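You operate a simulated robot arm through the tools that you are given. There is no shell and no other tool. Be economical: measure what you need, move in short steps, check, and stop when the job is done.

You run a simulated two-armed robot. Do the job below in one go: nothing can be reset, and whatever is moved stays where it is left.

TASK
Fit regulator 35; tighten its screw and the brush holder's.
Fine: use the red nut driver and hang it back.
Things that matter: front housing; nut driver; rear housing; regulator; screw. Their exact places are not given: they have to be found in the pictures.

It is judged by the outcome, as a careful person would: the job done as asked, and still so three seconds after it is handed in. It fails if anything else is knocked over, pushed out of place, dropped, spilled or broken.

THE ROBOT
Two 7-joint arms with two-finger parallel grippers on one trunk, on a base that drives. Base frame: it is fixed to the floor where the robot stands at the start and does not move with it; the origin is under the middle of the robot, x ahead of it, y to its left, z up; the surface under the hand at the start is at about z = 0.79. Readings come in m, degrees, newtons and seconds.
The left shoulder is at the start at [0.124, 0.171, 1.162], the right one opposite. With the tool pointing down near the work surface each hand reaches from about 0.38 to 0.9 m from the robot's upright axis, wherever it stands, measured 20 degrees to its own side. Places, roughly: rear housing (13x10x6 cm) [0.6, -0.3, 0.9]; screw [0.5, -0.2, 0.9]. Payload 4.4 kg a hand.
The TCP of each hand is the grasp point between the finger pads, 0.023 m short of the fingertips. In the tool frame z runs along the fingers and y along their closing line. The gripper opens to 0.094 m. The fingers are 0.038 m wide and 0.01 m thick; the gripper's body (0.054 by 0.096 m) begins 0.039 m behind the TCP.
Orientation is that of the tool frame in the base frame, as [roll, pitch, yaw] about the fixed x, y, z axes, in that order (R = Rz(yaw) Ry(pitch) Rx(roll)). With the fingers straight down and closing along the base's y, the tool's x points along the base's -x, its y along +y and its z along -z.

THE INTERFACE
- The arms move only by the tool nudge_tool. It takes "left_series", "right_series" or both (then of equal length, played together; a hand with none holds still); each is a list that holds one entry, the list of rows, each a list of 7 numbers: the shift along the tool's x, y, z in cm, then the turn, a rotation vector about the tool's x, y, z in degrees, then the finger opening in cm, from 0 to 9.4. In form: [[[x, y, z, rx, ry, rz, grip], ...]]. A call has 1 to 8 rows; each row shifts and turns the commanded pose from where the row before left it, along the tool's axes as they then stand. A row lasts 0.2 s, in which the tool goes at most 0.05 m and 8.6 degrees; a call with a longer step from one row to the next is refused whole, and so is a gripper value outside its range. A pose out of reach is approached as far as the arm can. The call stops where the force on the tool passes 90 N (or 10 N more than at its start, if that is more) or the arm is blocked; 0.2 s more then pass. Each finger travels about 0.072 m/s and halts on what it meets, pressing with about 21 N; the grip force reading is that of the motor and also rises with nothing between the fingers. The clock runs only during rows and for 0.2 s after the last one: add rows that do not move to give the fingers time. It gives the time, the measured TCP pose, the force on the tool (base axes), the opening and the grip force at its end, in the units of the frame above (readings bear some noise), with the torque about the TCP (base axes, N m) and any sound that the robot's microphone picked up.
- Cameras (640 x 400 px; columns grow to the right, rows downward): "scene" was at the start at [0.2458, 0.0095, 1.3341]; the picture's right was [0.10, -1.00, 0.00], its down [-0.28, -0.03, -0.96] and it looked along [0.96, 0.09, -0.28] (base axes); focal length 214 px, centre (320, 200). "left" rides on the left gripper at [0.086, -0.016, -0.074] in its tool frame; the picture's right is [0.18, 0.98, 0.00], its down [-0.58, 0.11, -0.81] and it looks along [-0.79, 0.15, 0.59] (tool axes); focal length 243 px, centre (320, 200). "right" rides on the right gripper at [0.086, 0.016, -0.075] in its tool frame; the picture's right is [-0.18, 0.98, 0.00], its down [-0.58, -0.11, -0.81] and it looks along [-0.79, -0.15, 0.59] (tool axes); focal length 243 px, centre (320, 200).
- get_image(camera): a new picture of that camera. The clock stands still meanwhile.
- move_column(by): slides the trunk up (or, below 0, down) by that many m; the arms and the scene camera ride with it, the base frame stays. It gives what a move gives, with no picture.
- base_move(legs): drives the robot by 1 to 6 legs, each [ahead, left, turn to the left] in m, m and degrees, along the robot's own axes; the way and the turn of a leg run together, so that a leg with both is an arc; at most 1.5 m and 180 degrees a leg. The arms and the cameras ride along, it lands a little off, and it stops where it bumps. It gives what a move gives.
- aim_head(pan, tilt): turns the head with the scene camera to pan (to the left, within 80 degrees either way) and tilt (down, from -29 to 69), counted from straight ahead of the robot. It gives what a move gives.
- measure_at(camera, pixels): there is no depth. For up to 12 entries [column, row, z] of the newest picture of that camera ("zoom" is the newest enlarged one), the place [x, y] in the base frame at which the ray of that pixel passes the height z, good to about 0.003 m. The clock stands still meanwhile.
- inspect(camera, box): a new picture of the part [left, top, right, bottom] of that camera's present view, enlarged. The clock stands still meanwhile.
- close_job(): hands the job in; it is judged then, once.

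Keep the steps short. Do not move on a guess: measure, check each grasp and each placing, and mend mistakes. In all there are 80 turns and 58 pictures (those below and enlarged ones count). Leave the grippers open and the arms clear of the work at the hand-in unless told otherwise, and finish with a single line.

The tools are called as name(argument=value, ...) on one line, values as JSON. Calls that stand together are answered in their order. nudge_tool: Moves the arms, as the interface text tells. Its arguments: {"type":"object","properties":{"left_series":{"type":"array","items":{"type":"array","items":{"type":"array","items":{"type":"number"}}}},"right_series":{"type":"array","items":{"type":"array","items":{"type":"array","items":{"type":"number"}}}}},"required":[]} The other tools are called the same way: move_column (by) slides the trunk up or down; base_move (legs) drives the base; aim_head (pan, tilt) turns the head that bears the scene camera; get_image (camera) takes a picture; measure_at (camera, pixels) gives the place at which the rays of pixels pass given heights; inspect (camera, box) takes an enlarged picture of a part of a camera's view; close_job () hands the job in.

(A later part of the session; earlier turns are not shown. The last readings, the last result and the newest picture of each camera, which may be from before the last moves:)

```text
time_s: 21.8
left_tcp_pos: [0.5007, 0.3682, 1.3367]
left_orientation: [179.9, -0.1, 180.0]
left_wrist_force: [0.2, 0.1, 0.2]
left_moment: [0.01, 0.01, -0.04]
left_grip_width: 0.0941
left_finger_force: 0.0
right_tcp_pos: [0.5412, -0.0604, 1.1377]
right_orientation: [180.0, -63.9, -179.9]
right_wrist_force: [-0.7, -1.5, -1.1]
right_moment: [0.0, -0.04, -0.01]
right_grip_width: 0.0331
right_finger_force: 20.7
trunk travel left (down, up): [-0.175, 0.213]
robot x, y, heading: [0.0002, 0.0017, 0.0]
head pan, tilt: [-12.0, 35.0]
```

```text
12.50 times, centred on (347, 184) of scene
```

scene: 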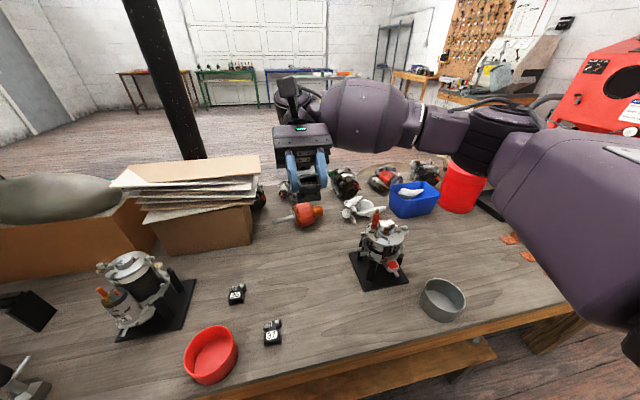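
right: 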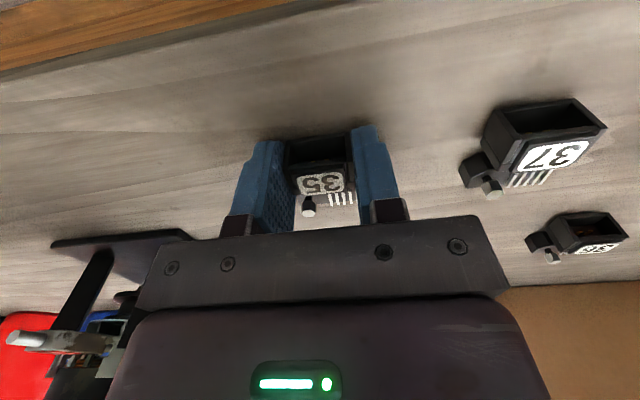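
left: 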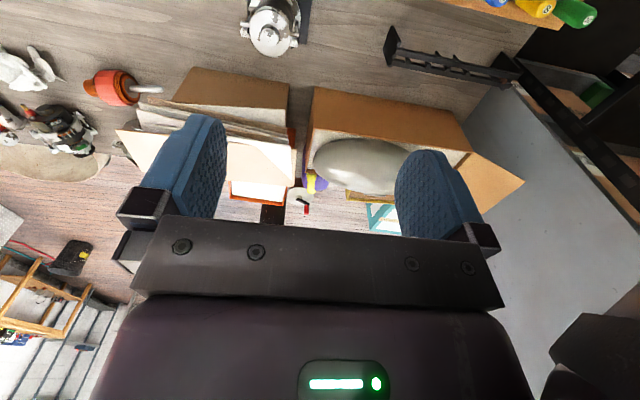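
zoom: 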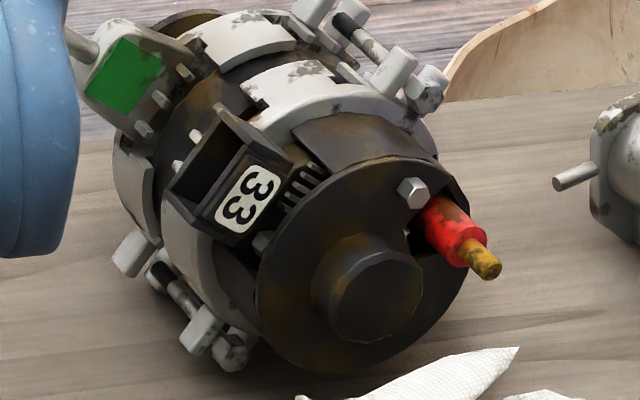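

The fitted 33 shows the box centre about 54 mm out from the axis, in line with the coloured ear, with the label toward the rear and the screw on the CCW side. For our alternator (axis at about (0.589, -0.258), ear at -x) that puts the box at about (0.535, -0.259). I un-tilt the hand while moving over there at a safe height.

nudge_tool(right_series=[[[0, -2.48, 0, 0, -8, 0, 2], [0, -2.48, 0, 0, -8, 0, 2], [0, -2.48, 0, 0, -8, 0, 2], [0, -2.48, 0, 0, -8, 0, 2], [0, -2.48, 0, 0, -8, 0, 2], [0, -2.48, 0, 0, -8, 0, 2], [0, -2.48, 0, 0, -8, 0, 2], [0, -2.48, 0, 0, -8, 0, 2]]])

nudge_tool(right_series=[[[0, 0, 4, 0, 0, 0, 2], [0, 0, 4, 0, 0, 0, 2], [0, 0, 4, 0, 0, 0, 2], [0, 0, 3, 0, 0, 0, 2], [0, 0, 0, 0, 0, 0, 2]]])

get_image(camera="right")

```text
time_s: 23.6
left_tcp_pos: [0.5005, 0.3679, 1.3378]
left_orientation: [-179.9, 0.2, -179.9]
left_wrist_force: [-1.1, 0.0, -0.1]
left_moment: [0.02, 0.02, -0.03]
left_grip_width: 0.094
left_finger_force: 0.0
right_tcp_pos: [0.5367, -0.2601, 1.1379]
right_orientation: [179.9, 0.3, 180.0]
right_wrist_force: [-0.5, -0.6, -0.3]
right_moment: [0.03, 0.03, 0.0]
right_grip_width: 0.0331
right_finger_force: 21.2
trunk travel left (down, up): [-0.175, 0.213]
robot x, y, heading: [-0.002, 0.0, -0.1]
head pan, tilt: [-12.0, 35.0]
```

```text
time_s: 24.8
left_tcp_pos: [0.5019, 0.3697, 1.3371]
left_orientation: [179.9, 0.0, -180.0]
left_wrist_force: [0.1, 0.2, 0.7]
left_moment: [0.03, 0.01, 0.0]
left_grip_width: 0.0941
left_finger_force: 0.1
right_tcp_pos: [0.5352, -0.2606, 0.9875]
right_orientation: [-179.9, 0.0, 179.9]
right_wrist_force: [0.6, 0.5, -1.4]
right_moment: [0.01, 0.07, -0.01]
right_grip_width: 0.0333
right_finger_force: 21.4
trunk travel left (down, up): [-0.175, 0.213]
robot x, y, heading: [-0.001, 0.0001, 0.1]
head pan, tilt: [-12.0, 35.0]
```

```text
20 pictures are left
```

right: 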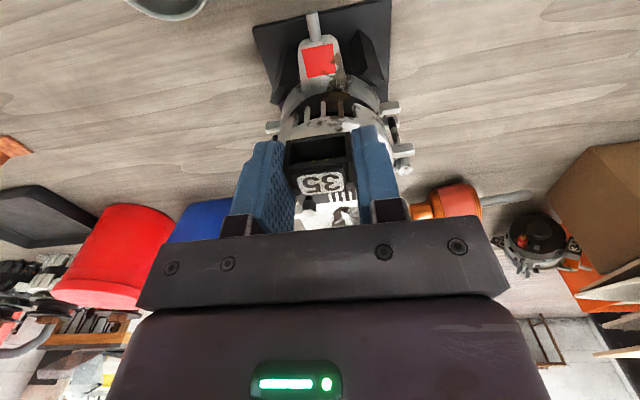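

The regulator hangs above the rim. I check alignment in an enlarged wrist view.

inspect(camera="right", box=[260, 90, 410, 235])

measure_at(camera="zoom", pixels=[[245, 120, 0.92], [420, 110, 0.92], [325, 92, 0.92], [320, 120, 0.92], [275, 110, 0.9], [310, 100, 0.9], [345, 95, 0.9]])

```text
2.76 times, centred on (335, 162) of right
```

zoom: 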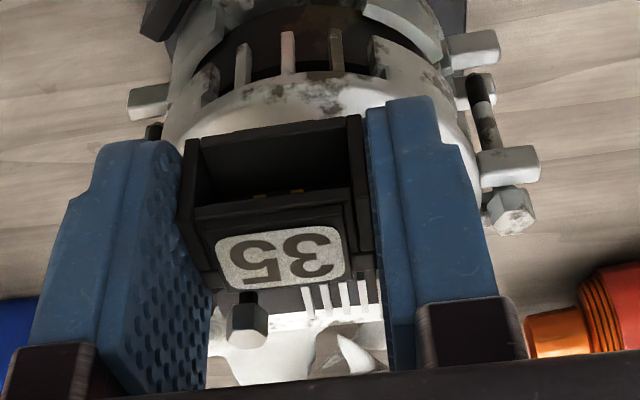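

```text
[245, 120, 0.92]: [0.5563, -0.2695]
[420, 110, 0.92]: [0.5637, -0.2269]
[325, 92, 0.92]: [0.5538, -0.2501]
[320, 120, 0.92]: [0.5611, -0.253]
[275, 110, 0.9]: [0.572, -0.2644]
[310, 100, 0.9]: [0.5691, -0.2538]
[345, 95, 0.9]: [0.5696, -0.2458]
```

Alignment looks right: parallel to the ribs and box over the ear. I lower toward the face in small steps, watching the force.

nudge_tool(right_series=[[[0, 0.1, 1.5, 0, 0, 0, 2], [0, 0, 1.0, 0, 0, 0, 2], [0, 0, 0.3, 0, 0, 0, 2], [0, 0, 0, 0, 0, 0, 2]]])

nudge_tool(right_series=[[[0, 0, 0.4, 0, 0, 0, 2], [0, 0, 0, 0, 0, 0, 2]]])

nudge_tool(right_series=[[[0, 0, 0.3, 0, 0, 0, 2], [0, 0, 0, 0, 0, 0, 2]]])

```text
time_s: 25.8
left_tcp_pos: [0.5006, 0.3685, 1.3367]
left_orientation: [-179.9, 0.0, 180.0]
left_wrist_force: [-0.1, 0.7, -0.3]
left_moment: [-0.01, 0.02, 0.01]
left_grip_width: 0.0939
left_finger_force: 0.1
right_tcp_pos: [0.5369, -0.2584, 0.9603]
right_orientation: [-180.0, 0.0, 179.9]
right_wrist_force: [-0.2, -1.2, -0.5]
right_moment: [0.0, 0.02, 0.02]
right_grip_width: 0.0333
right_finger_force: 20.8
trunk travel left (down, up): [-0.175, 0.213]
robot x, y, heading: [-0.0015, -0.0003, -0.1]
head pan, tilt: [-12.0, 35.0]
```

```text
time_s: 26.4
left_tcp_pos: [0.4981, 0.3697, 1.3362]
left_orientation: [180.0, 0.1, 180.0]
left_wrist_force: [0.3, 1.1, 0.0]
left_moment: [-0.03, -0.02, -0.01]
left_grip_width: 0.0939
left_finger_force: 0.0
right_tcp_pos: [0.5371, -0.2601, 0.9577]
right_orientation: [-180.0, 0.3, -179.9]
right_wrist_force: [-0.1, -1.4, 16.3]
right_moment: [-0.04, -0.29, -0.11]
right_grip_width: 0.0331
right_finger_force: 21.2
trunk travel left (down, up): [-0.175, 0.213]
robot x, y, heading: [0.002, 0.0023, -0.0]
head pan, tilt: [-12.0, 35.0]
```

```text
time_s: 26.9
left_tcp_pos: [0.5005, 0.3685, 1.3371]
left_orientation: [180.0, 0.1, -179.9]
left_wrist_force: [0.2, 0.5, 0.0]
left_moment: [0.0, -0.03, -0.01]
left_grip_width: 0.0938
left_finger_force: 0.1
right_tcp_pos: [0.5373, -0.26, 0.9541]
right_orientation: [179.9, 0.2, 180.0]
right_wrist_force: [0.2, -1.4, 18.9]
right_moment: [-0.04, -0.25, 0.0]
right_grip_width: 0.0333
right_finger_force: 21.2
trunk travel left (down, up): [-0.175, 0.213]
robot x, y, heading: [0.0008, -0.0002, 0.4]
head pan, tilt: [-12.0, 35.0]
```

Contact at a TCP height of about 0.958, so the face is at about 0.931. I look from the scene camera before deciding whether to shift.

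inspect(camera="right", box=[270, 90, 390, 220])

measure_at(camera="zoom", pixels=[[100, 75, 0.931], [300, 60, 0.931], [400, 60, 0.931], [500, 75, 0.931]])

```text
3.08 times, centred on (330, 155) of right
```

zoom: 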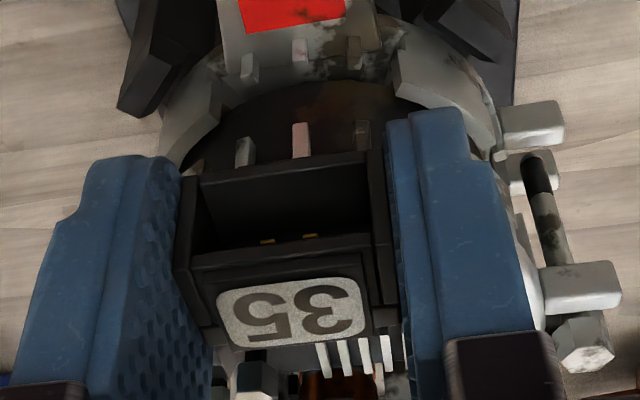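

```text
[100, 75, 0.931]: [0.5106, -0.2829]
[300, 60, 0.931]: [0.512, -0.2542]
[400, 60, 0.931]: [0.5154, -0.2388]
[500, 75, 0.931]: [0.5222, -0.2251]
```

The foot stands flat on the face near the rim, with the box in line with the ear. I release a little with the hand still, then check that it stays.

nudge_tool(right_series=[[[0, 0, -0.2, 0, 0, 0, 3.3], [0, 0, 0, 0, 0, 0, 3.5], [0, 0, 0, 0, 0, 0, 3.9], [0, 0, 0, 0, 0, 0, 3.9]]])

inspect(camera="right", box=[270, 90, 390, 220])

```text
time_s: 27.9
left_tcp_pos: [0.5021, 0.368, 1.3357]
left_orientation: [180.0, 0.1, -180.0]
left_wrist_force: [0.0, -0.2, 0.2]
left_moment: [-0.03, -0.01, -0.01]
left_grip_width: 0.0939
left_finger_force: 0.0
right_tcp_pos: [0.5383, -0.2592, 0.9543]
right_orientation: [180.0, -0.1, 180.0]
right_wrist_force: [0.3, 0.3, 0.6]
right_moment: [0.01, 0.0, 0.01]
right_grip_width: 0.0391
right_finger_force: 0.1
trunk travel left (down, up): [-0.175, 0.213]
robot x, y, heading: [-0.0011, 0.0011, -0.0]
head pan, tilt: [-12.0, 35.0]
```

```text
3.08 times, centred on (330, 155) of right
```

zoom: 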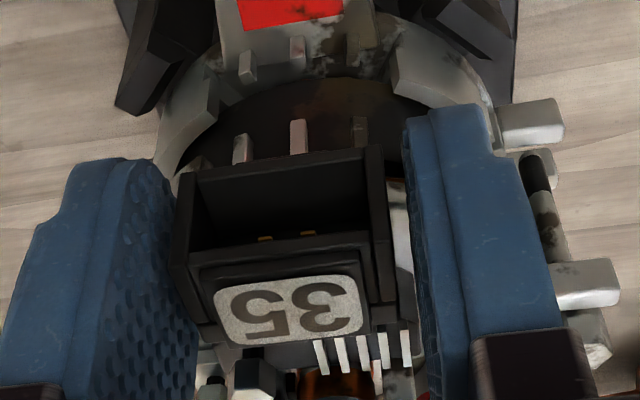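

It stays put. I open a little more, raise straight up, and back away to the right.

nudge_tool(right_series=[[[0, 0, 0, 0, 0, 0, 5.5], [0, 0, -2, 0, 0, 0, 5.5], [0, 0, -4.5, 0, 0, 0, 5.5], [0, 0, -4.5, 0, 0, 0, 5.5], [0, 0, -4.5, 0, 0, 0, 5.5], [3.5, -3.5, 0, 0, 0, 0, 7], [3.5, -3.5, 0, 0, 0, 0, 9], [3.5, -3.5, 0, 0, 0, 0, 9.4]]])

aim_head(pan=-25, tilt=42)

inspect(camera="scene", box=[300, 165, 380, 235])

```text
time_s: 29.9
left_tcp_pos: [0.5026, 0.3693, 1.3356]
left_orientation: [179.9, -0.1, -180.0]
left_wrist_force: [-0.4, 0.5, -0.3]
left_moment: [0.01, 0.06, -0.01]
left_grip_width: 0.0938
left_finger_force: 0.0
right_tcp_pos: [0.4454, -0.3551, 1.1379]
right_orientation: [179.4, 5.3, -178.3]
right_wrist_force: [0.6, 0.3, 0.2]
right_moment: [-0.01, 0.01, -0.03]
right_grip_width: 0.0941
right_finger_force: 0.1
trunk travel left (down, up): [-0.175, 0.213]
robot x, y, heading: [0.0028, -0.0006, -0.1]
head pan, tilt: [-12.0, 35.0]
stopped in row 8 (right hand): the arm was blocked; the commanded pose is now the measured one
```

```text
time_s: 30.7
left_tcp_pos: [0.5013, 0.3696, 1.3372]
left_orientation: [180.0, 0.0, -179.9]
left_wrist_force: [0.3, 0.2, 0.1]
left_moment: [-0.03, 0.04, -0.01]
left_grip_width: 0.0939
left_finger_force: 0.1
right_tcp_pos: [0.4431, -0.3542, 1.139]
right_orientation: [179.6, 5.4, -178.2]
right_wrist_force: [0.2, 0.1, -0.3]
right_moment: [0.0, -0.01, 0.03]
right_grip_width: 0.0939
right_finger_force: 0.1
trunk travel left (down, up): [-0.175, 0.213]
robot x, y, heading: [-0.0005, 0.0023, 0.0]
head pan, tilt: [-25.0, 42.0]
```

```text
5.71 times, centred on (340, 200) of scene
```

zoom: 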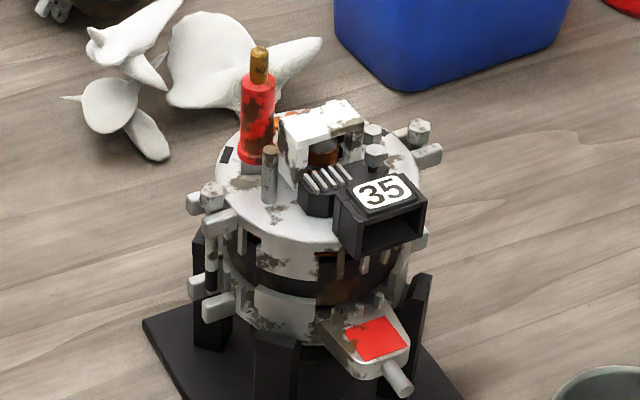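

The regulator sits just like the fitted example. I measure the two screw heads and move the left hand toward the tool rack.

measure_at(camera="zoom", pixels=[[377, 150, 0.961], [377, 150, 0.955], [373, 130, 0.94], [373, 130, 0.946], [385, 190, 0.956], [270, 150, 0.96], [307, 170, 0.955]])

nudge_tool(left_series=[[[1.5, 2.25, 3.1, 0, 0, 0, 9.4], [1.5, 2.25, 3.1, 0, 0, 0, 9.4], [1.5, 2.25, 3.1, 0, 0, 0, 9.4], [1.5, 2.25, 3.1, 0, 0, 0, 9.4], [1.5, 2.25, 3.1, 0, 0, 0, 9.4], [1.5, 2.25, 3.1, 0, 0, 0, 9.4], [1.5, 2.25, 3.1, 0, 0, 0, 9.4], [1.5, 2.25, 3.1, 0, 0, 0, 9.4]]])

get_image(camera="left")

```text
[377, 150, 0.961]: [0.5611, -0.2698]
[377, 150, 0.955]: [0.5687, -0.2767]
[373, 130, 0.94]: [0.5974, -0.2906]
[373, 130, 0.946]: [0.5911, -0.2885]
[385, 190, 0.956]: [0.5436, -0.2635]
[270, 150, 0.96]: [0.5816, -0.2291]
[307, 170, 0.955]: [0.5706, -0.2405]
```

```text
time_s: 32.5
left_tcp_pos: [0.3812, 0.5495, 1.0871]
left_orientation: [-180.0, 0.0, -179.9]
left_wrist_force: [0.1, 0.6, -0.2]
left_moment: [-0.02, 0.0, 0.0]
left_grip_width: 0.0942
left_finger_force: 0.1
right_tcp_pos: [0.4447, -0.3534, 1.1366]
right_orientation: [179.5, 5.3, -178.3]
right_wrist_force: [0.2, -0.4, -1.0]
right_moment: [0.01, 0.0, 0.02]
right_grip_width: 0.094
right_finger_force: 0.0
trunk travel left (down, up): [-0.175, 0.213]
robot x, y, heading: [0.0004, -0.0037, 0.1]
head pan, tilt: [-25.0, 42.0]
```

```text
15 pictures are left
```

left: 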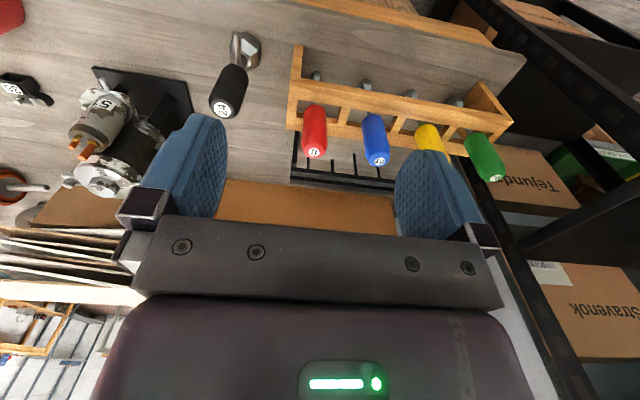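

inspect(camera="left", box=[270, 30, 430, 180])

measure_at(camera="left", pixels=[[314, 153, 0.97], [314, 153, 0.99], [314, 153, 1.01], [290, 120, 0.885], [290, 120, 0.895], [376, 160, 0.99], [316, 76, 0.81]])

```text
2.67 times, centred on (350, 105) of left
```

zoom: 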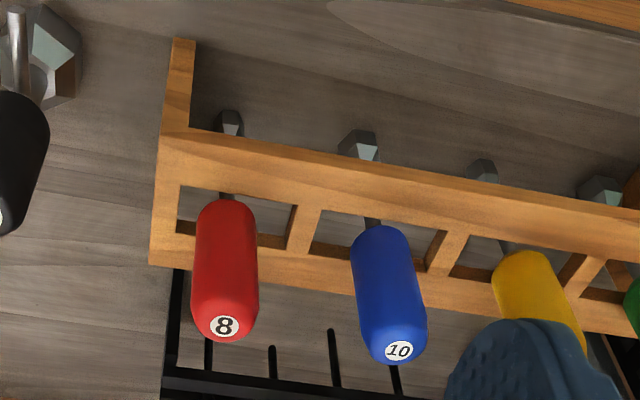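

```text
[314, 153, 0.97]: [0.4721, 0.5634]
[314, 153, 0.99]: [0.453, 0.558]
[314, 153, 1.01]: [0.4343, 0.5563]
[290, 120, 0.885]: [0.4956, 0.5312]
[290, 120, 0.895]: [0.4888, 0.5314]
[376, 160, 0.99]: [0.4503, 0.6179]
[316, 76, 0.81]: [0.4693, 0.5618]
```

The red driver (8) hangs through a closed square window with its handle on the board, so it lifts straight up. Its axis is near (0.479, 0.563) and its handle top at about 0.96. I go above it with a 5 cm opening, come down to z 1.0 and check.

nudge_tool(left_series=[[[-4.9, 0.7, 0, 0, 0, 0, 5], [-4.9, 0.7, 0, 0, 0, 0, 5], [0, 0, 4.5, 0, 0, 0, 5], [0, 0, 2.0, 0, 0, 0, 5], [0, 0, 0, 0, 0, 0, 5]]])

inspect(camera="left", box=[220, 80, 420, 230])

```text
time_s: 33.7
left_tcp_pos: [0.4775, 0.5655, 1.0229]
left_orientation: [180.0, 0.2, -179.9]
left_wrist_force: [0.0, 0.0, 0.4]
left_moment: [-0.03, -0.02, 0.0]
left_grip_width: 0.0499
left_finger_force: 0.0
right_tcp_pos: [0.4424, -0.3531, 1.1378]
right_orientation: [179.6, 5.3, -178.3]
right_wrist_force: [0.1, -0.1, 0.5]
right_moment: [0.01, 0.01, 0.02]
right_grip_width: 0.0941
right_finger_force: 0.0
trunk travel left (down, up): [-0.175, 0.213]
robot x, y, heading: [-0.0042, 0.0001, 0.4]
head pan, tilt: [-25.0, 42.0]
```

```text
2.67 times, centred on (320, 155) of left
```

zoom: 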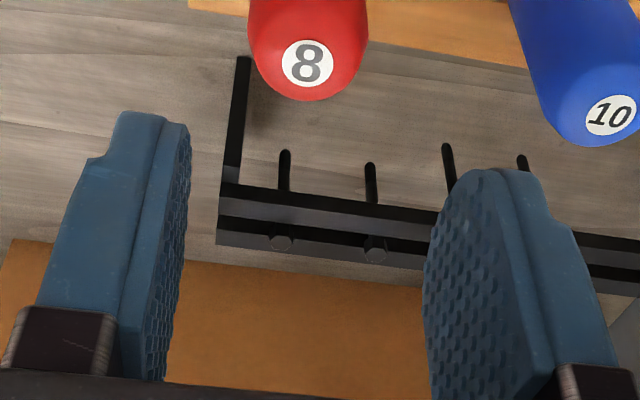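

measure_at(camera="zoom", pixels=[[307, 62, 0.955], [307, 62, 0.965], [307, 62, 0.975], [250, 40, 0.95], [367, 40, 0.95]])

```text
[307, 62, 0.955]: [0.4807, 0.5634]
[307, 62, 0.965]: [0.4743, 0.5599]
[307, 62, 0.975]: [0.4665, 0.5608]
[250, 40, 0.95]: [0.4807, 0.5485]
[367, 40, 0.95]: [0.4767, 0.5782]
```

Handle about 30 mm in diameter, centre about (0.475, 0.562), top about 0.967. I descend to TCP z 0.94 and close.

nudge_tool(left_series=[[[0.2, -0.3, 4, 0, 0, 0, 5], [0, 0, 3, 0, 0, 0, 5], [0, 0, 1.3, 0, 0, 0, 5], [0, 0, 0, 0, 0, 0, 4], [0, 0, 0, 0, 0, 0, 3], [0, 0, 0, 0, 0, 0, 1.5], [0, 0, 0, 0, 0, 0, 1.5], [0, 0, 0, 0, 0, 0, 1.5]]])

```text
time_s: 35.5
left_tcp_pos: [0.4758, 0.5612, 0.9405]
left_orientation: [-180.0, 0.0, 180.0]
left_wrist_force: [0.2, -0.1, 0.2]
left_moment: [-0.04, -0.02, -0.01]
left_grip_width: 0.0283
left_finger_force: 21.0
right_tcp_pos: [0.4431, -0.3535, 1.1384]
right_orientation: [179.6, 5.4, -178.2]
right_wrist_force: [0.0, -0.6, 0.9]
right_moment: [0.02, -0.04, 0.0]
right_grip_width: 0.0942
right_finger_force: 0.0
trunk travel left (down, up): [-0.175, 0.213]
robot x, y, heading: [0.0013, -0.0002, -0.2]
head pan, tilt: [-25.0, 42.0]
```

Gripped (28 mm). I lift straight up slowly by 22 cm.

nudge_tool(left_series=[[[0, 0, -1, 0, 0, 0, 1.5], [0, 0, -3, 0, 0, 0, 1.5], [0, 0, -3, 0, 0, 0, 1.5], [0, 0, -3, 0, 0, 0, 1.5], [0, 0, -3, 0, 0, 0, 1.5], [0, 0, -3, 0, 0, 0, 1.5], [0, 0, -3, 0, 0, 0, 1.5], [0, 0, -3, 0, 0, 0, 1.5]]])

aim_head(pan=45, tilt=35)

get_image(camera="scene")

```text
time_s: 37.3
left_tcp_pos: [0.4738, 0.56, 1.1608]
left_orientation: [-180.0, 0.1, -180.0]
left_wrist_force: [0.0, -0.5, -1.7]
left_moment: [0.01, 0.01, 0.03]
left_grip_width: 0.0283
left_finger_force: 21.4
right_tcp_pos: [0.4431, -0.354, 1.1378]
right_orientation: [179.6, 5.4, -178.2]
right_wrist_force: [-0.4, -0.3, -0.5]
right_moment: [0.01, -0.04, -0.02]
right_grip_width: 0.094
right_finger_force: 0.2
trunk travel left (down, up): [-0.175, 0.213]
robot x, y, heading: [-0.0009, -0.0017, -0.0]
head pan, tilt: [-25.0, 42.0]
```

```text
time_s: 38.7
left_tcp_pos: [0.4744, 0.5592, 1.1579]
left_orientation: [180.0, 0.0, -180.0]
left_wrist_force: [-0.1, 0.3, -1.0]
left_moment: [0.04, 0.05, 0.0]
left_grip_width: 0.0282
left_finger_force: 21.5
right_tcp_pos: [0.4432, -0.3542, 1.1368]
right_orientation: [179.6, 5.4, -178.3]
right_wrist_force: [0.0, -0.2, -0.5]
right_moment: [-0.02, -0.04, 0.0]
right_grip_width: 0.0941
right_finger_force: 0.1
trunk travel left (down, up): [-0.175, 0.213]
robot x, y, heading: [-0.0043, -0.0007, 0.1]
head pan, tilt: [45.0, 35.0]
```

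```text
12 pictures are left
```

scene: 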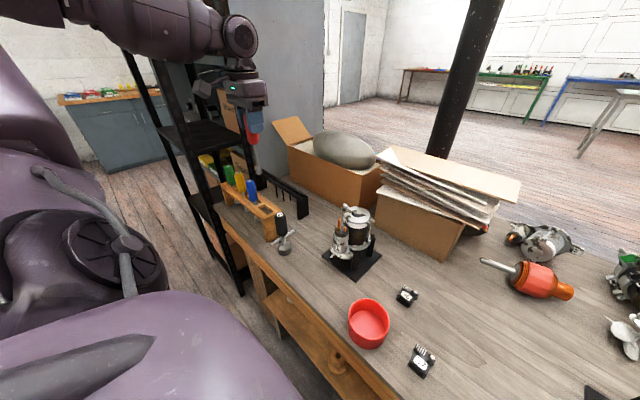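

inspect(camera="scene", box=[215, 90, 295, 250])

measure_at(camera="zoom", pixels=[[320, 200, 0.89], [320, 200, 1.0]])

```text
2.50 times, centred on (255, 170) of scene
```

zoom: 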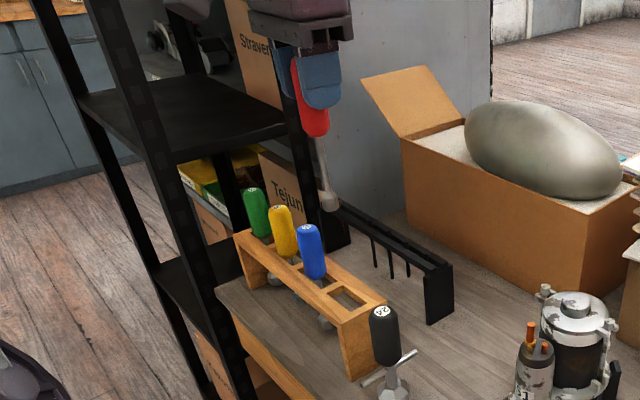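

```text
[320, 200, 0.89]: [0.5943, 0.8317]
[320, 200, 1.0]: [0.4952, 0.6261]
```

measure_at(camera="zoom", pixels=[[330, 210, 1.02], [330, 210, 1.03], [330, 210, 1.04], [330, 210, 1.01], [350, 297, 0.885], [331, 292, 0.89], [368, 302, 0.89], [347, 284, 0.89], [349, 313, 0.89]])

```text
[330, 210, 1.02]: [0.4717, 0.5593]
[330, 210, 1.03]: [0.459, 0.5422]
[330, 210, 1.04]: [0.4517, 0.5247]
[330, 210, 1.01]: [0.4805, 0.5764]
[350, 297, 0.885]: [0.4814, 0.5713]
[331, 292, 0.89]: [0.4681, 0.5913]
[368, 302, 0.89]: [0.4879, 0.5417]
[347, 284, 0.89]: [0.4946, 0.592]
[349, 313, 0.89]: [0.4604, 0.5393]
```

The socket tip is 0.139 m below the TCP and the driver is vertical. I drive the base 0.25 m right, so the left arm can reach the housing comfortably while the right hand goes clear of it.

base_move(legs=[[0, -0.25, 0]])

```text
time_s: 41.5
left_tcp_pos: [0.4755, 0.3052, 1.1589]
left_orientation: [180.0, 0.0, 180.0]
left_wrist_force: [0.5, 0.2, -0.9]
left_moment: [-0.01, -0.01, -0.01]
left_grip_width: 0.0286
left_finger_force: 21.1
right_tcp_pos: [0.4439, -0.6089, 1.1367]
right_orientation: [179.7, 5.4, -178.3]
right_wrist_force: [0.5, 0.6, -0.7]
right_moment: [0.0, 0.01, 0.03]
right_grip_width: 0.094
right_finger_force: 0.1
trunk travel left (down, up): [-0.175, 0.213]
robot x, y, heading: [0.0016, -0.2528, -0.1]
head pan, tilt: [45.0, 35.0]
```

Now I carry the driver at tip height 1.02 to above the regulator screw at (0.561, -0.270).

nudge_tool(left_series=[[[-0.71, -4.79, 0, 0, 0, 0, 1.5], [-0.71, -4.79, 0, 0, 0, 0, 1.5], [-0.71, -4.79, 0, 0, 0, 0, 1.5], [-0.71, -4.79, 0, 0, 0, 0, 1.5], [-0.71, -4.79, 0, 0, 0, 0, 1.5], [-0.71, -4.79, 0, 0, 0, 0, 1.5], [-0.71, -4.79, 0, 0, 0, 0, 1.5], [-0.71, -4.79, 0, 0, 0, 0, 1.5]]])

nudge_tool(left_series=[[[-0.71, -4.79, 0, 0, 0, 0, 1.5], [-0.71, -4.79, 0, 0, 0, 0, 1.5], [-0.71, -4.79, 0, 0, 0, 0, 1.5], [-0.71, -4.79, 0, 0, 0, 0, 1.5], [0, 0, 0, 0, 0, -8.5, 1.5], [0, 0, 0, 0, 0, -8.5, 1.5], [0, 0, 0, 0, 0, -8.5, 1.5], [0, 0, 0, 0, 0, -8.5, 1.5]]])

nudge_tool(left_series=[[[0, 0, 0, 0, 0, -8.5, 1.5], [0, 0, 0, 0, 0, -8.5, 1.5], [0, 0, 0, 0, 0, -8.5, 1.5], [0, 0, 0, 0, 0, -8.5, 1.5], [0, 0, 0, 0, 0, -8.5, 1.5], [0, 0, 0, 0, 0, -8.5, 1.5], [0, 0, 0, 0, 0, -5, 1.5], [0, 0, 0, 0, 0, 0, 1.5]]])

aim_head(pan=-3, tilt=38)

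get_image(camera="scene")

```text
time_s: 43.3
left_tcp_pos: [0.5313, -0.0803, 1.1609]
left_orientation: [179.9, 0.0, -179.9]
left_wrist_force: [0.4, 0.1, -1.6]
left_moment: [-0.01, -0.02, 0.0]
left_grip_width: 0.0283
left_finger_force: 20.4
right_tcp_pos: [0.4441, -0.6089, 1.1365]
right_orientation: [179.5, 5.2, -178.4]
right_wrist_force: [-0.2, -0.9, -0.6]
right_moment: [0.0, -0.01, 0.03]
right_grip_width: 0.0942
right_finger_force: 0.0
trunk travel left (down, up): [-0.175, 0.213]
robot x, y, heading: [-0.0002, -0.2548, 0.3]
head pan, tilt: [45.0, 35.0]
```

```text
time_s: 45.1
left_tcp_pos: [0.5603, -0.2689, 1.1605]
left_orientation: [-180.0, 0.0, -145.7]
left_wrist_force: [0.6, 0.3, -2.4]
left_moment: [0.01, 0.01, 0.01]
left_grip_width: 0.0285
left_finger_force: 21.0
right_tcp_pos: [0.4428, -0.6086, 1.1381]
right_orientation: [179.6, 5.4, -178.5]
right_wrist_force: [0.5, -0.5, -0.3]
right_moment: [0.0, -0.01, 0.01]
right_grip_width: 0.0943
right_finger_force: 0.1
trunk travel left (down, up): [-0.175, 0.213]
robot x, y, heading: [0.0004, -0.2545, 0.1]
head pan, tilt: [45.0, 35.0]
```

```text
time_s: 46.9
left_tcp_pos: [0.5631, -0.2667, 1.1586]
left_orientation: [179.8, -0.1, -89.7]
left_wrist_force: [1.1, 0.0, -2.3]
left_moment: [-0.02, -0.01, -0.01]
left_grip_width: 0.0284
left_finger_force: 21.2
right_tcp_pos: [0.4453, -0.6064, 1.1374]
right_orientation: [179.7, 5.2, -178.2]
right_wrist_force: [1.1, -0.3, -0.1]
right_moment: [-0.03, 0.02, 0.01]
right_grip_width: 0.0941
right_finger_force: 0.0
trunk travel left (down, up): [-0.175, 0.213]
robot x, y, heading: [-0.0002, -0.2546, 0.3]
head pan, tilt: [45.0, 35.0]
```

```text
time_s: 48.1
left_tcp_pos: [0.5617, -0.2697, 1.1606]
left_orientation: [-180.0, 0.0, -90.0]
left_wrist_force: [0.1, -1.3, -1.8]
left_moment: [-0.01, 0.01, -0.02]
left_grip_width: 0.0282
left_finger_force: 21.5
right_tcp_pos: [0.4428, -0.6082, 1.1376]
right_orientation: [179.5, 5.4, -178.3]
right_wrist_force: [0.2, -0.2, 0.2]
right_moment: [0.0, 0.03, 0.01]
right_grip_width: 0.0936
right_finger_force: 0.2
trunk travel left (down, up): [-0.175, 0.213]
robot x, y, heading: [-0.0009, -0.2538, 0.1]
head pan, tilt: [-3.0, 38.0]
```

```text
10 pictures are left
```

scene: 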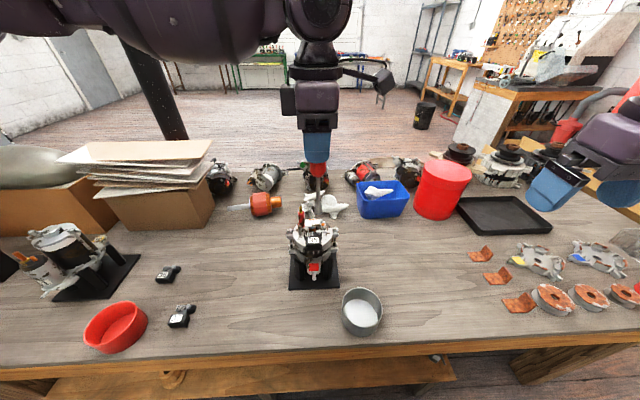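

inspect(camera="scene", box=[285, 150, 345, 250])

```text
4.00 times, centred on (315, 200) of scene
```

zoom: 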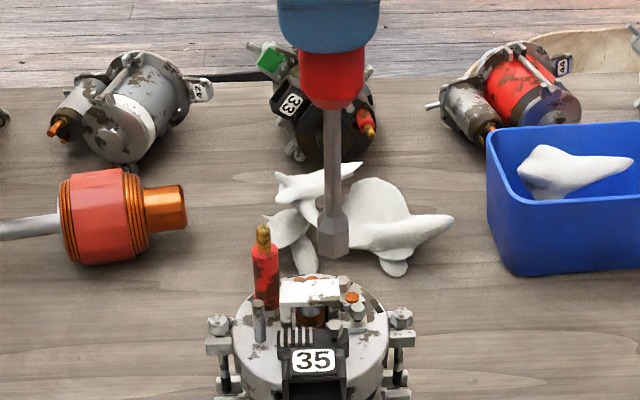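

I measure the socket tip and both screw heads in this view.

measure_at(camera="zoom", pixels=[[332, 253, 1.021], [332, 253, 1.015], [334, 323, 0.961], [334, 323, 0.955], [357, 307, 0.948], [357, 307, 0.94], [312, 360, 0.956], [342, 281, 0.94], [259, 302, 0.958], [264, 228, 0.99]])

```text
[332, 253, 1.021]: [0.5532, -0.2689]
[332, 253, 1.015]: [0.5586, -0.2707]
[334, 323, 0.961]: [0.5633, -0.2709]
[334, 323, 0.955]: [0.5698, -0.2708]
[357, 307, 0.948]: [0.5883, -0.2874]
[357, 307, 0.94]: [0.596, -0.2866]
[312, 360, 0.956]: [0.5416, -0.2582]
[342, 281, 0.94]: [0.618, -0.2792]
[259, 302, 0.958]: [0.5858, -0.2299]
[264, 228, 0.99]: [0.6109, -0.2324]
```

The tip lines up with the regulator screw at (0.563, -0.271) within about a millimetre. I lower it gently to the head.

nudge_tool(left_series=[[[0.1, -0.1, 3, 0, 0, 0, 1.5], [0, 0, 1.5, 0, 0, 0, 1.5], [0, 0, 0.5, 0, 0, 0, 1.5], [0, 0, 0, 0, 0, 0, 1.5]]])

nudge_tool(left_series=[[[0, 0, 0.4, 0, 0, 0, 1.5], [0, 0, 0, 0, 0, 0, 1.5]]])

nudge_tool(left_series=[[[0, 0, 0.4, 0, 0, 0, 1.5], [0, 0, 0, 0, 0, 0, 1.5]]])

```text
time_s: 49.1
left_tcp_pos: [0.5623, -0.2706, 1.1089]
left_orientation: [180.0, 0.1, -89.9]
left_wrist_force: [-0.2, 0.5, -0.3]
left_moment: [-0.06, 0.01, 0.01]
left_grip_width: 0.0282
left_finger_force: 21.0
right_tcp_pos: [0.4434, -0.6074, 1.1384]
right_orientation: [179.6, 5.4, -178.3]
right_wrist_force: [-1.2, -0.3, -0.4]
right_moment: [-0.01, 0.0, -0.03]
right_grip_width: 0.0941
right_finger_force: 0.2
trunk travel left (down, up): [-0.175, 0.213]
robot x, y, heading: [0.0036, -0.2522, 0.2]
head pan, tilt: [-3.0, 38.0]
```

```text
time_s: 49.7
left_tcp_pos: [0.5619, -0.2701, 1.1057]
left_orientation: [-180.0, 0.0, -90.0]
left_wrist_force: [0.2, -0.1, -0.7]
left_moment: [-0.02, -0.02, 0.0]
left_grip_width: 0.0284
left_finger_force: 21.0
right_tcp_pos: [0.4433, -0.6088, 1.1392]
right_orientation: [179.6, 5.3, -178.3]
right_wrist_force: [0.0, -0.4, -0.3]
right_moment: [-0.01, -0.01, -0.02]
right_grip_width: 0.0939
right_finger_force: 0.1
trunk travel left (down, up): [-0.175, 0.213]
robot x, y, heading: [0.0013, -0.2526, 0.1]
head pan, tilt: [-3.0, 38.0]
```

```text
time_s: 50.3
left_tcp_pos: [0.5627, -0.2702, 1.1011]
left_orientation: [-180.0, 0.0, -90.0]
left_wrist_force: [-0.1, 0.2, -1.0]
left_moment: [-0.01, -0.02, 0.01]
left_grip_width: 0.028
left_finger_force: 20.9
right_tcp_pos: [0.4422, -0.6081, 1.1378]
right_orientation: [179.6, 5.4, -178.2]
right_wrist_force: [0.3, -1.2, 0.3]
right_moment: [0.02, -0.05, -0.02]
right_grip_width: 0.0939
right_finger_force: 0.1
trunk travel left (down, up): [-0.175, 0.213]
robot x, y, heading: [-0.0007, -0.2547, 0.2]
head pan, tilt: [-3.0, 38.0]
```

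No contact yet, so I continue down in small steps.

nudge_tool(left_series=[[[0, 0, 0.4, 0, 0, 0, 1.5], [0, 0, 0, 0, 0, 0, 1.5]]])

inspect(camera="scene", box=[300, 205, 345, 250])

```text
time_s: 50.9
left_tcp_pos: [0.5611, -0.2694, 1.1003]
left_orientation: [-179.8, -0.1, -90.0]
left_wrist_force: [1.2, 0.9, 15.0]
left_moment: [0.17, -0.32, -0.06]
left_grip_width: 0.0285
left_finger_force: 21.1
right_tcp_pos: [0.4416, -0.6068, 1.1395]
right_orientation: [179.6, 5.5, -178.3]
right_wrist_force: [0.1, 0.1, -0.3]
right_moment: [-0.03, 0.0, -0.02]
right_grip_width: 0.094
right_finger_force: 0.0
trunk travel left (down, up): [-0.175, 0.213]
robot x, y, heading: [-0.0013, -0.2524, 0.2]
head pan, tilt: [-3.0, 38.0]
```

```text
8.89 times, centred on (322, 228) of scene
```

zoom: 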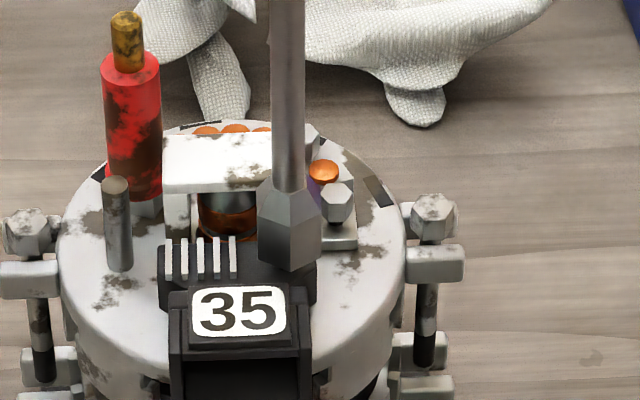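

The socket has swallowed the head: its bottom edge is about 8 mm below the head top, and the contact force is 15 N. I now turn clockwise (tool +z) with slight down pressure.

nudge_tool(left_series=[[[0, 0, 0, 0, 0, 8.5, 1.5], [0, 0, 0, 0, 0, 8.5, 1.5], [0, 0, 0, 0, 0, 8.5, 1.5], [0, 0, 0, 0, 0, 8.5, 1.5], [0, 0, 0, 0, 0, 8.5, 1.5], [0, 0, 0, 0, 0, 8.5, 1.5], [0, 0, 0.1, 0, 0, 8.5, 1.5], [0, 0, 0, 0, 0, 8.5, 1.5]]])

```text
time_s: 52.7
left_tcp_pos: [0.5621, -0.269, 1.0974]
left_orientation: [179.9, 0.1, -158.1]
left_wrist_force: [1.2, 1.2, 11.3]
left_moment: [-0.03, -0.32, 0.01]
left_grip_width: 0.0284
left_finger_force: 20.9
right_tcp_pos: [0.4433, -0.6073, 1.1387]
right_orientation: [179.6, 5.4, -178.3]
right_wrist_force: [0.2, 0.5, -0.6]
right_moment: [0.01, -0.02, 0.0]
right_grip_width: 0.0938
right_finger_force: 0.1
trunk travel left (down, up): [-0.175, 0.213]
robot x, y, heading: [0.0018, -0.2548, -0.1]
head pan, tilt: [-3.0, 38.0]
```

Turning freely with the head following down. I continue.

nudge_tool(left_series=[[[0, 0, 0.05, 0, 0, 8.5, 1.5], [0, 0, 0.05, 0, 0, 8.5, 1.5], [0, 0, 0.05, 0, 0, 8.5, 1.5], [0, 0, 0.05, 0, 0, 8.5, 1.5], [0, 0, 0.05, 0, 0, 8.5, 1.5], [0, 0, 0.05, 0, 0, 8.5, 1.5], [0, 0, 0.05, 0, 0, 8.5, 1.5], [0, 0, 0.05, 0, 0, 8.5, 1.5]]])

nudge_tool(left_series=[[[0, 0, 0.05, 0, 0, 8.5, 1.5], [0, 0, 0.05, 0, 0, 8.5, 1.5], [0, 0, 0.05, 0, 0, 8.5, 1.5], [0, 0, 0.05, 0, 0, 8.5, 1.5], [0, 0, 0.05, 0, 0, 8.5, 1.5], [0, 0, 0.05, 0, 0, 8.5, 1.5], [0, 0, 0.05, 0, 0, 8.5, 1.5], [0, 0, 0.05, 0, 0, 8.5, 1.5]]])

```text
time_s: 54.5
left_tcp_pos: [0.5592, -0.2683, 1.0931]
left_orientation: [-179.9, 0.1, 133.8]
left_wrist_force: [0.6, 2.6, 12.5]
left_moment: [0.32, -0.26, 0.03]
left_grip_width: 0.0278
left_finger_force: 21.0
right_tcp_pos: [0.4432, -0.6078, 1.138]
right_orientation: [179.6, 5.4, -178.3]
right_wrist_force: [0.4, -0.7, -0.3]
right_moment: [-0.02, -0.01, -0.01]
right_grip_width: 0.0942
right_finger_force: 0.0
trunk travel left (down, up): [-0.175, 0.213]
robot x, y, heading: [0.0012, -0.2533, 0.1]
head pan, tilt: [-3.0, 38.0]
```

```text
time_s: 56.3
left_tcp_pos: [0.5615, -0.2693, 1.0886]
left_orientation: [-180.0, 0.1, 65.9]
left_wrist_force: [3.3, 3.1, -0.6]
left_moment: [0.47, -0.5, 0.05]
left_grip_width: 0.0277
left_finger_force: 21.1
right_tcp_pos: [0.4439, -0.608, 1.1385]
right_orientation: [179.6, 5.4, -178.3]
right_wrist_force: [-0.5, -0.5, 0.2]
right_moment: [-0.03, 0.0, 0.03]
right_grip_width: 0.0941
right_finger_force: 0.0
trunk travel left (down, up): [-0.175, 0.213]
robot x, y, heading: [-0.0006, -0.2541, -0.1]
head pan, tilt: [-3.0, 38.0]
```

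The head seems to be going down. I check with one zoom.

inspect(camera="scene", box=[300, 205, 345, 250])

```text
8.89 times, centred on (322, 228) of scene
```

zoom: 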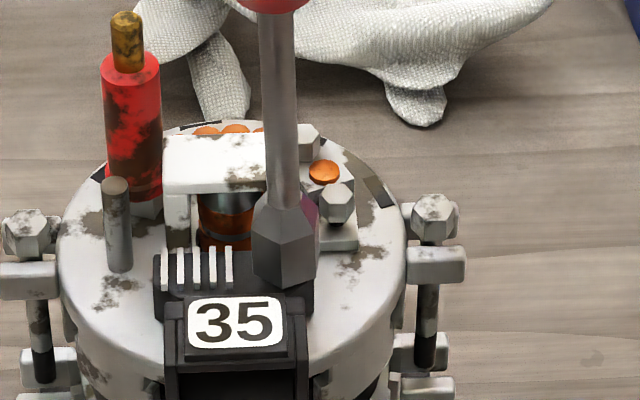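

The regulator's label has shifted a few mm in the picture. I measure it along with fixed references.

measure_at(camera="zoom", pixels=[[236, 322, 0.956], [236, 310, 0.956], [236, 322, 0.953], [115, 185, 0.958], [285, 285, 0.945], [285, 285, 0.95], [290, 262, 0.95]])

```text
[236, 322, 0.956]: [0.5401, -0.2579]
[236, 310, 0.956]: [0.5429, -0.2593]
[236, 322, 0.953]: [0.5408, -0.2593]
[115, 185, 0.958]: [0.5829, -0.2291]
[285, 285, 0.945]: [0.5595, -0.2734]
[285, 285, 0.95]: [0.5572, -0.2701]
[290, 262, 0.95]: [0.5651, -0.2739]
```

It has only slid about 2.5 mm outward, centring on the driver, and still matches the fitted pattern. The torque is small, so it isn't tight yet. I continue clockwise.

nudge_tool(left_series=[[[0, 0, 0.1, 0, 0, 8.5, 1.5], [0, 0, 0.05, 0, 0, 8.5, 1.5], [0, 0, 0.05, 0, 0, 8.5, 1.5], [0, 0, 0.05, 0, 0, 8.5, 1.5], [0, 0, 0, 0, 0, 8.5, 1.5], [0, 0, 0, 0, 0, 8.5, 1.5]]])

nudge_tool(left_series=[[[0, 0, 0.05, 0, 0, 8.5, 1.5], [0, 0, 0.05, 0, 0, 8.5, 1.5], [0, 0, 0.05, 0, 0, 8.5, 1.5], [0, 0, 0.05, 0, 0, 8.5, 1.5], [0, 0, 0.05, 0, 0, 8.5, 1.5], [0, 0, 0.05, 0, 0, 8.5, 1.5]]])

```text
time_s: 57.7
left_tcp_pos: [0.5618, -0.2702, 1.0861]
left_orientation: [-180.0, 0.0, 14.9]
left_wrist_force: [5.2, -0.4, -1.8]
left_moment: [-0.04, -0.66, -0.03]
left_grip_width: 0.0279
left_finger_force: 21.2
right_tcp_pos: [0.4442, -0.6089, 1.1375]
right_orientation: [179.6, 5.2, -178.3]
right_wrist_force: [-0.1, -0.4, 0.3]
right_moment: [0.01, 0.01, 0.03]
right_grip_width: 0.0942
right_finger_force: 0.1
trunk travel left (down, up): [-0.175, 0.213]
robot x, y, heading: [0.0026, -0.2547, 0.2]
head pan, tilt: [-3.0, 38.0]
```

```text
time_s: 59.1
left_tcp_pos: [0.562, -0.2696, 1.0825]
left_orientation: [179.9, 0.0, -36.0]
left_wrist_force: [-0.5, -0.4, 1.6]
left_moment: [-0.04, -0.08, 0.01]
left_grip_width: 0.028
left_finger_force: 20.8
right_tcp_pos: [0.4439, -0.6086, 1.1381]
right_orientation: [179.6, 5.4, -178.3]
right_wrist_force: [-1.2, -0.5, -0.4]
right_moment: [0.0, 0.0, 0.0]
right_grip_width: 0.0938
right_finger_force: 0.1
trunk travel left (down, up): [-0.175, 0.213]
robot x, y, heading: [0.0027, -0.2562, -0.2]
head pan, tilt: [-3.0, 38.0]
```

inspect(camera="scene", box=[300, 205, 345, 250])

```text
8.89 times, centred on (322, 228) of scene
```

zoom: 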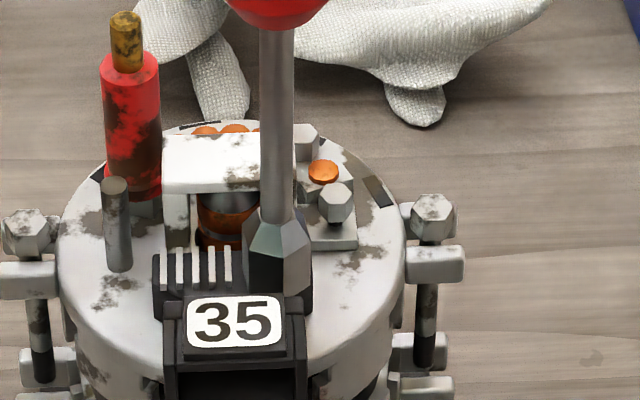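

The regulator is steady and the socket goes on down with the screw. I continue turning until torque builds.

nudge_tool(left_series=[[[0, 0, 0.05, 0, 0, 8.5, 1.5], [0, 0, 0.05, 0, 0, 8.5, 1.5], [0, 0, 0.05, 0, 0, 8.5, 1.5], [0, 0, 0.05, 0, 0, 8.5, 1.5], [0, 0, 0.05, 0, 0, 8.5, 1.5], [0, 0, 0.05, 0, 0, 8.5, 1.5]]])

```text
time_s: 60.5
left_tcp_pos: [0.5616, -0.2691, 1.0806]
left_orientation: [-179.9, 0.0, -78.6]
left_wrist_force: [4.0, 1.4, 17.4]
left_moment: [0.02, -0.5, 0.0]
left_grip_width: 0.0279
left_finger_force: 21.1
left hand out of reach, approached as far as the arm can: row 6
right_tcp_pos: [0.4426, -0.6073, 1.1392]
right_orientation: [179.7, 5.4, -178.3]
right_wrist_force: [-0.1, 0.3, 0.3]
right_moment: [0.01, 0.01, -0.04]
right_grip_width: 0.094
right_finger_force: 0.0
trunk travel left (down, up): [-0.175, 0.213]
robot x, y, heading: [-0.002, -0.2543, -0.1]
head pan, tilt: [-3.0, 38.0]
```

The wrist is at its limit. I lift the driver 4 cm, rewind counter-clockwise in the air, and look at the screw.

nudge_tool(left_series=[[[0, 0, -1, 0, 0, 0, 1.5], [0, 0, -1.5, 0, 0, 0, 1.5], [0, 0, -1.5, 0, 0, 0, 1.5], [0, 0, 0, 0, 0, -8.5, 1.5], [0, 0, 0, 0, 0, -8.5, 1.5], [0, 0, 0, 0, 0, -8.5, 1.5], [0, 0, 0, 0, 0, -8.5, 1.5], [0, 0, 0, 0, 0, -8.5, 1.5]]])

inspect(camera="scene", box=[300, 200, 345, 250])

measure_at(camera="zoom", pixels=[[320, 200, 0.95]])

```text
time_s: 62.3
left_tcp_pos: [0.5627, -0.2692, 1.1197]
left_orientation: [180.0, 0.0, -35.9]
left_wrist_force: [0.0, -0.6, -1.0]
left_moment: [0.02, 0.0, 0.01]
left_grip_width: 0.0276
left_finger_force: 21.0
right_tcp_pos: [0.4427, -0.607, 1.1375]
right_orientation: [179.6, 5.4, -178.4]
right_wrist_force: [0.4, -0.7, 0.1]
right_moment: [0.01, 0.0, -0.01]
right_grip_width: 0.0939
right_finger_force: 0.1
trunk travel left (down, up): [-0.175, 0.213]
robot x, y, heading: [0.0036, -0.2551, -0.0]
head pan, tilt: [-3.0, 38.0]
```

```text
8.00 times, centred on (322, 225) of scene
```

zoom: 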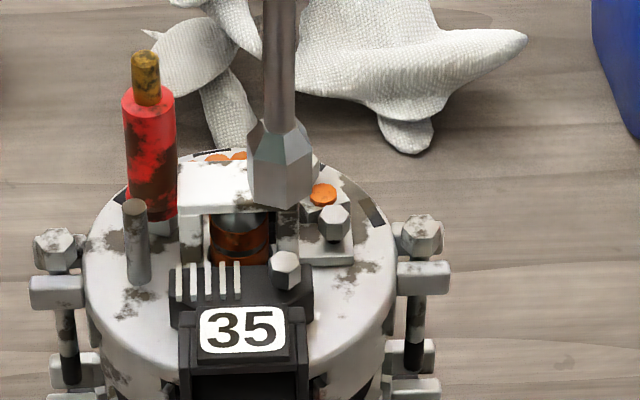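

```text
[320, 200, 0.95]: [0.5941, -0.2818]
```

The screw head is still as proud as before, so it hasn't threaded. To calibrate the feel, I'll do the brush holder's screw first, which is certainly in its hole. First I rewind the wrist in the air.

nudge_tool(left_series=[[[0, 0, -1, 0, 0, -8.5, 1.5], [0, 0, 0, 0, 0, -8.5, 1.5], [0, 0, 0, 0, 0, -8.5, 1.5], [0, 0, 0, 0, 0, -8.5, 1.5], [0, 0, 0, 0, 0, -8.5, 1.5], [0, 0, 0, 0, 0, -8.5, 1.5], [0, 0, 0, 0, 0, -8.5, 1.5], [0, 0, 0, 0, 0, -8.5, 1.5]]])

nudge_tool(left_series=[[[0, 0, 0, 0, 0, -8.5, 1.5], [0, 0, 0, 0, 0, -8.5, 1.5], [0, 0, 0, 0, 0, -8.5, 1.5], [0, 0, 0, 0, 0, -8.5, 1.5], [0, 0, 0, 0, 0, -8.5, 1.5], [0, 0, 0, 0, 0, -8.5, 1.5], [0, 0, 0, 0, 0, -8.5, 1.5], [0, 0, 0, 0, 0, -8.5, 1.5]]])

nudge_tool(left_series=[[[0, 0, 0, 0, 0, -8.5, 1.5], [0, 0, 0, 0, 0, -8.5, 1.5], [0, 0, 0, 0, 0, -8.5, 1.5], [0, 0, 0, 0, 0, -8.5, 1.5], [0, 0, 0, 0, 0, -8.5, 1.5], [0, 0, 0, 0, 0, -8.5, 1.5], [0, 0, 0, 0, 0, -8.5, 1.5], [0, 0, 0, 0, 0, -8.5, 1.5]]])

nudge_tool(left_series=[[[0, 0, 0, 0, 0, -8.5, 1.5], [0, 0, 0, 0, 0, -8.5, 1.5], [0, 0, 0, 0, 0, -8.5, 1.5], [0, 0, 0, 0, 0, -8.5, 1.5], [0, 0, 0, 0, 0, -8.5, 1.5], [0, 0, 0, 0, 0, -8.5, 1.5], [0, 0, 0, 0, 0, -8.5, 1.5], [0, 0, 0, 0, 0, -8.5, 1.5]]])

measure_at(camera="zoom", pixels=[[282, 207, 0.975], [282, 207, 0.98], [282, 207, 0.985], [286, 256, 0.961], [286, 256, 0.955], [333, 212, 0.948], [242, 330, 0.956], [134, 204, 0.958]])

```text
time_s: 64.1
left_tcp_pos: [0.5615, -0.2699, 1.1298]
left_orientation: [180.0, 0.0, 32.3]
left_wrist_force: [-0.9, 0.6, -0.8]
left_moment: [-0.02, 0.0, -0.04]
left_grip_width: 0.0277
left_finger_force: 21.1
right_tcp_pos: [0.4435, -0.6081, 1.1385]
right_orientation: [179.6, 5.4, -178.3]
right_wrist_force: [0.2, 0.0, 0.4]
right_moment: [-0.02, -0.03, -0.01]
right_grip_width: 0.0942
right_finger_force: 0.2
trunk travel left (down, up): [-0.175, 0.213]
robot x, y, heading: [0.0059, -0.2545, -0.2]
head pan, tilt: [-3.0, 38.0]
```

```text
time_s: 65.9
left_tcp_pos: [0.5618, -0.2702, 1.1302]
left_orientation: [180.0, 0.0, 100.1]
left_wrist_force: [1.6, -0.3, -1.0]
left_moment: [-0.04, 0.01, 0.01]
left_grip_width: 0.0278
left_finger_force: 20.9
right_tcp_pos: [0.444, -0.6075, 1.1378]
right_orientation: [179.6, 5.4, -178.2]
right_wrist_force: [0.1, -0.3, 0.5]
right_moment: [-0.01, 0.01, 0.01]
right_grip_width: 0.0938
right_finger_force: 0.0
trunk travel left (down, up): [-0.175, 0.213]
robot x, y, heading: [-0.0018, -0.2549, 0.2]
head pan, tilt: [-3.0, 38.0]
```

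```text
time_s: 67.7
left_tcp_pos: [0.5614, -0.2701, 1.1307]
left_orientation: [-179.9, 0.1, 168.2]
left_wrist_force: [0.1, -0.2, -0.7]
left_moment: [0.01, 0.0, -0.01]
left_grip_width: 0.0278
left_finger_force: 21.4
right_tcp_pos: [0.4436, -0.6074, 1.1377]
right_orientation: [179.6, 5.4, -178.3]
right_wrist_force: [-0.7, -0.1, 0.3]
right_moment: [0.04, 0.05, 0.03]
right_grip_width: 0.0938
right_finger_force: 0.1
trunk travel left (down, up): [-0.175, 0.213]
robot x, y, heading: [-0.0022, -0.2548, 0.1]
head pan, tilt: [-3.0, 38.0]
```

```text
time_s: 69.5
left_tcp_pos: [0.5615, -0.2694, 1.1301]
left_orientation: [180.0, 0.0, -123.7]
left_wrist_force: [-0.3, -0.2, -1.0]
left_moment: [0.01, 0.01, 0.06]
left_grip_width: 0.028
left_finger_force: 20.9
right_tcp_pos: [0.4451, -0.6082, 1.1374]
right_orientation: [179.6, 5.4, -178.3]
right_wrist_force: [0.5, 0.2, 0.6]
right_moment: [0.0, 0.0, 0.02]
right_grip_width: 0.0939
right_finger_force: 0.1
trunk travel left (down, up): [-0.175, 0.213]
robot x, y, heading: [0.0022, -0.2516, -0.1]
head pan, tilt: [-3.0, 38.0]
```

```text
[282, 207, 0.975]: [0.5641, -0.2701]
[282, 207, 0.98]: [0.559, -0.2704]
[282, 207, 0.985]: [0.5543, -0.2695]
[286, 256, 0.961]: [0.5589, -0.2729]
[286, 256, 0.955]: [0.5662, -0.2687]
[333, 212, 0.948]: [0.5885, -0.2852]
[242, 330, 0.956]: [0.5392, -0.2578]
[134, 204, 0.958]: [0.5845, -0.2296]
```

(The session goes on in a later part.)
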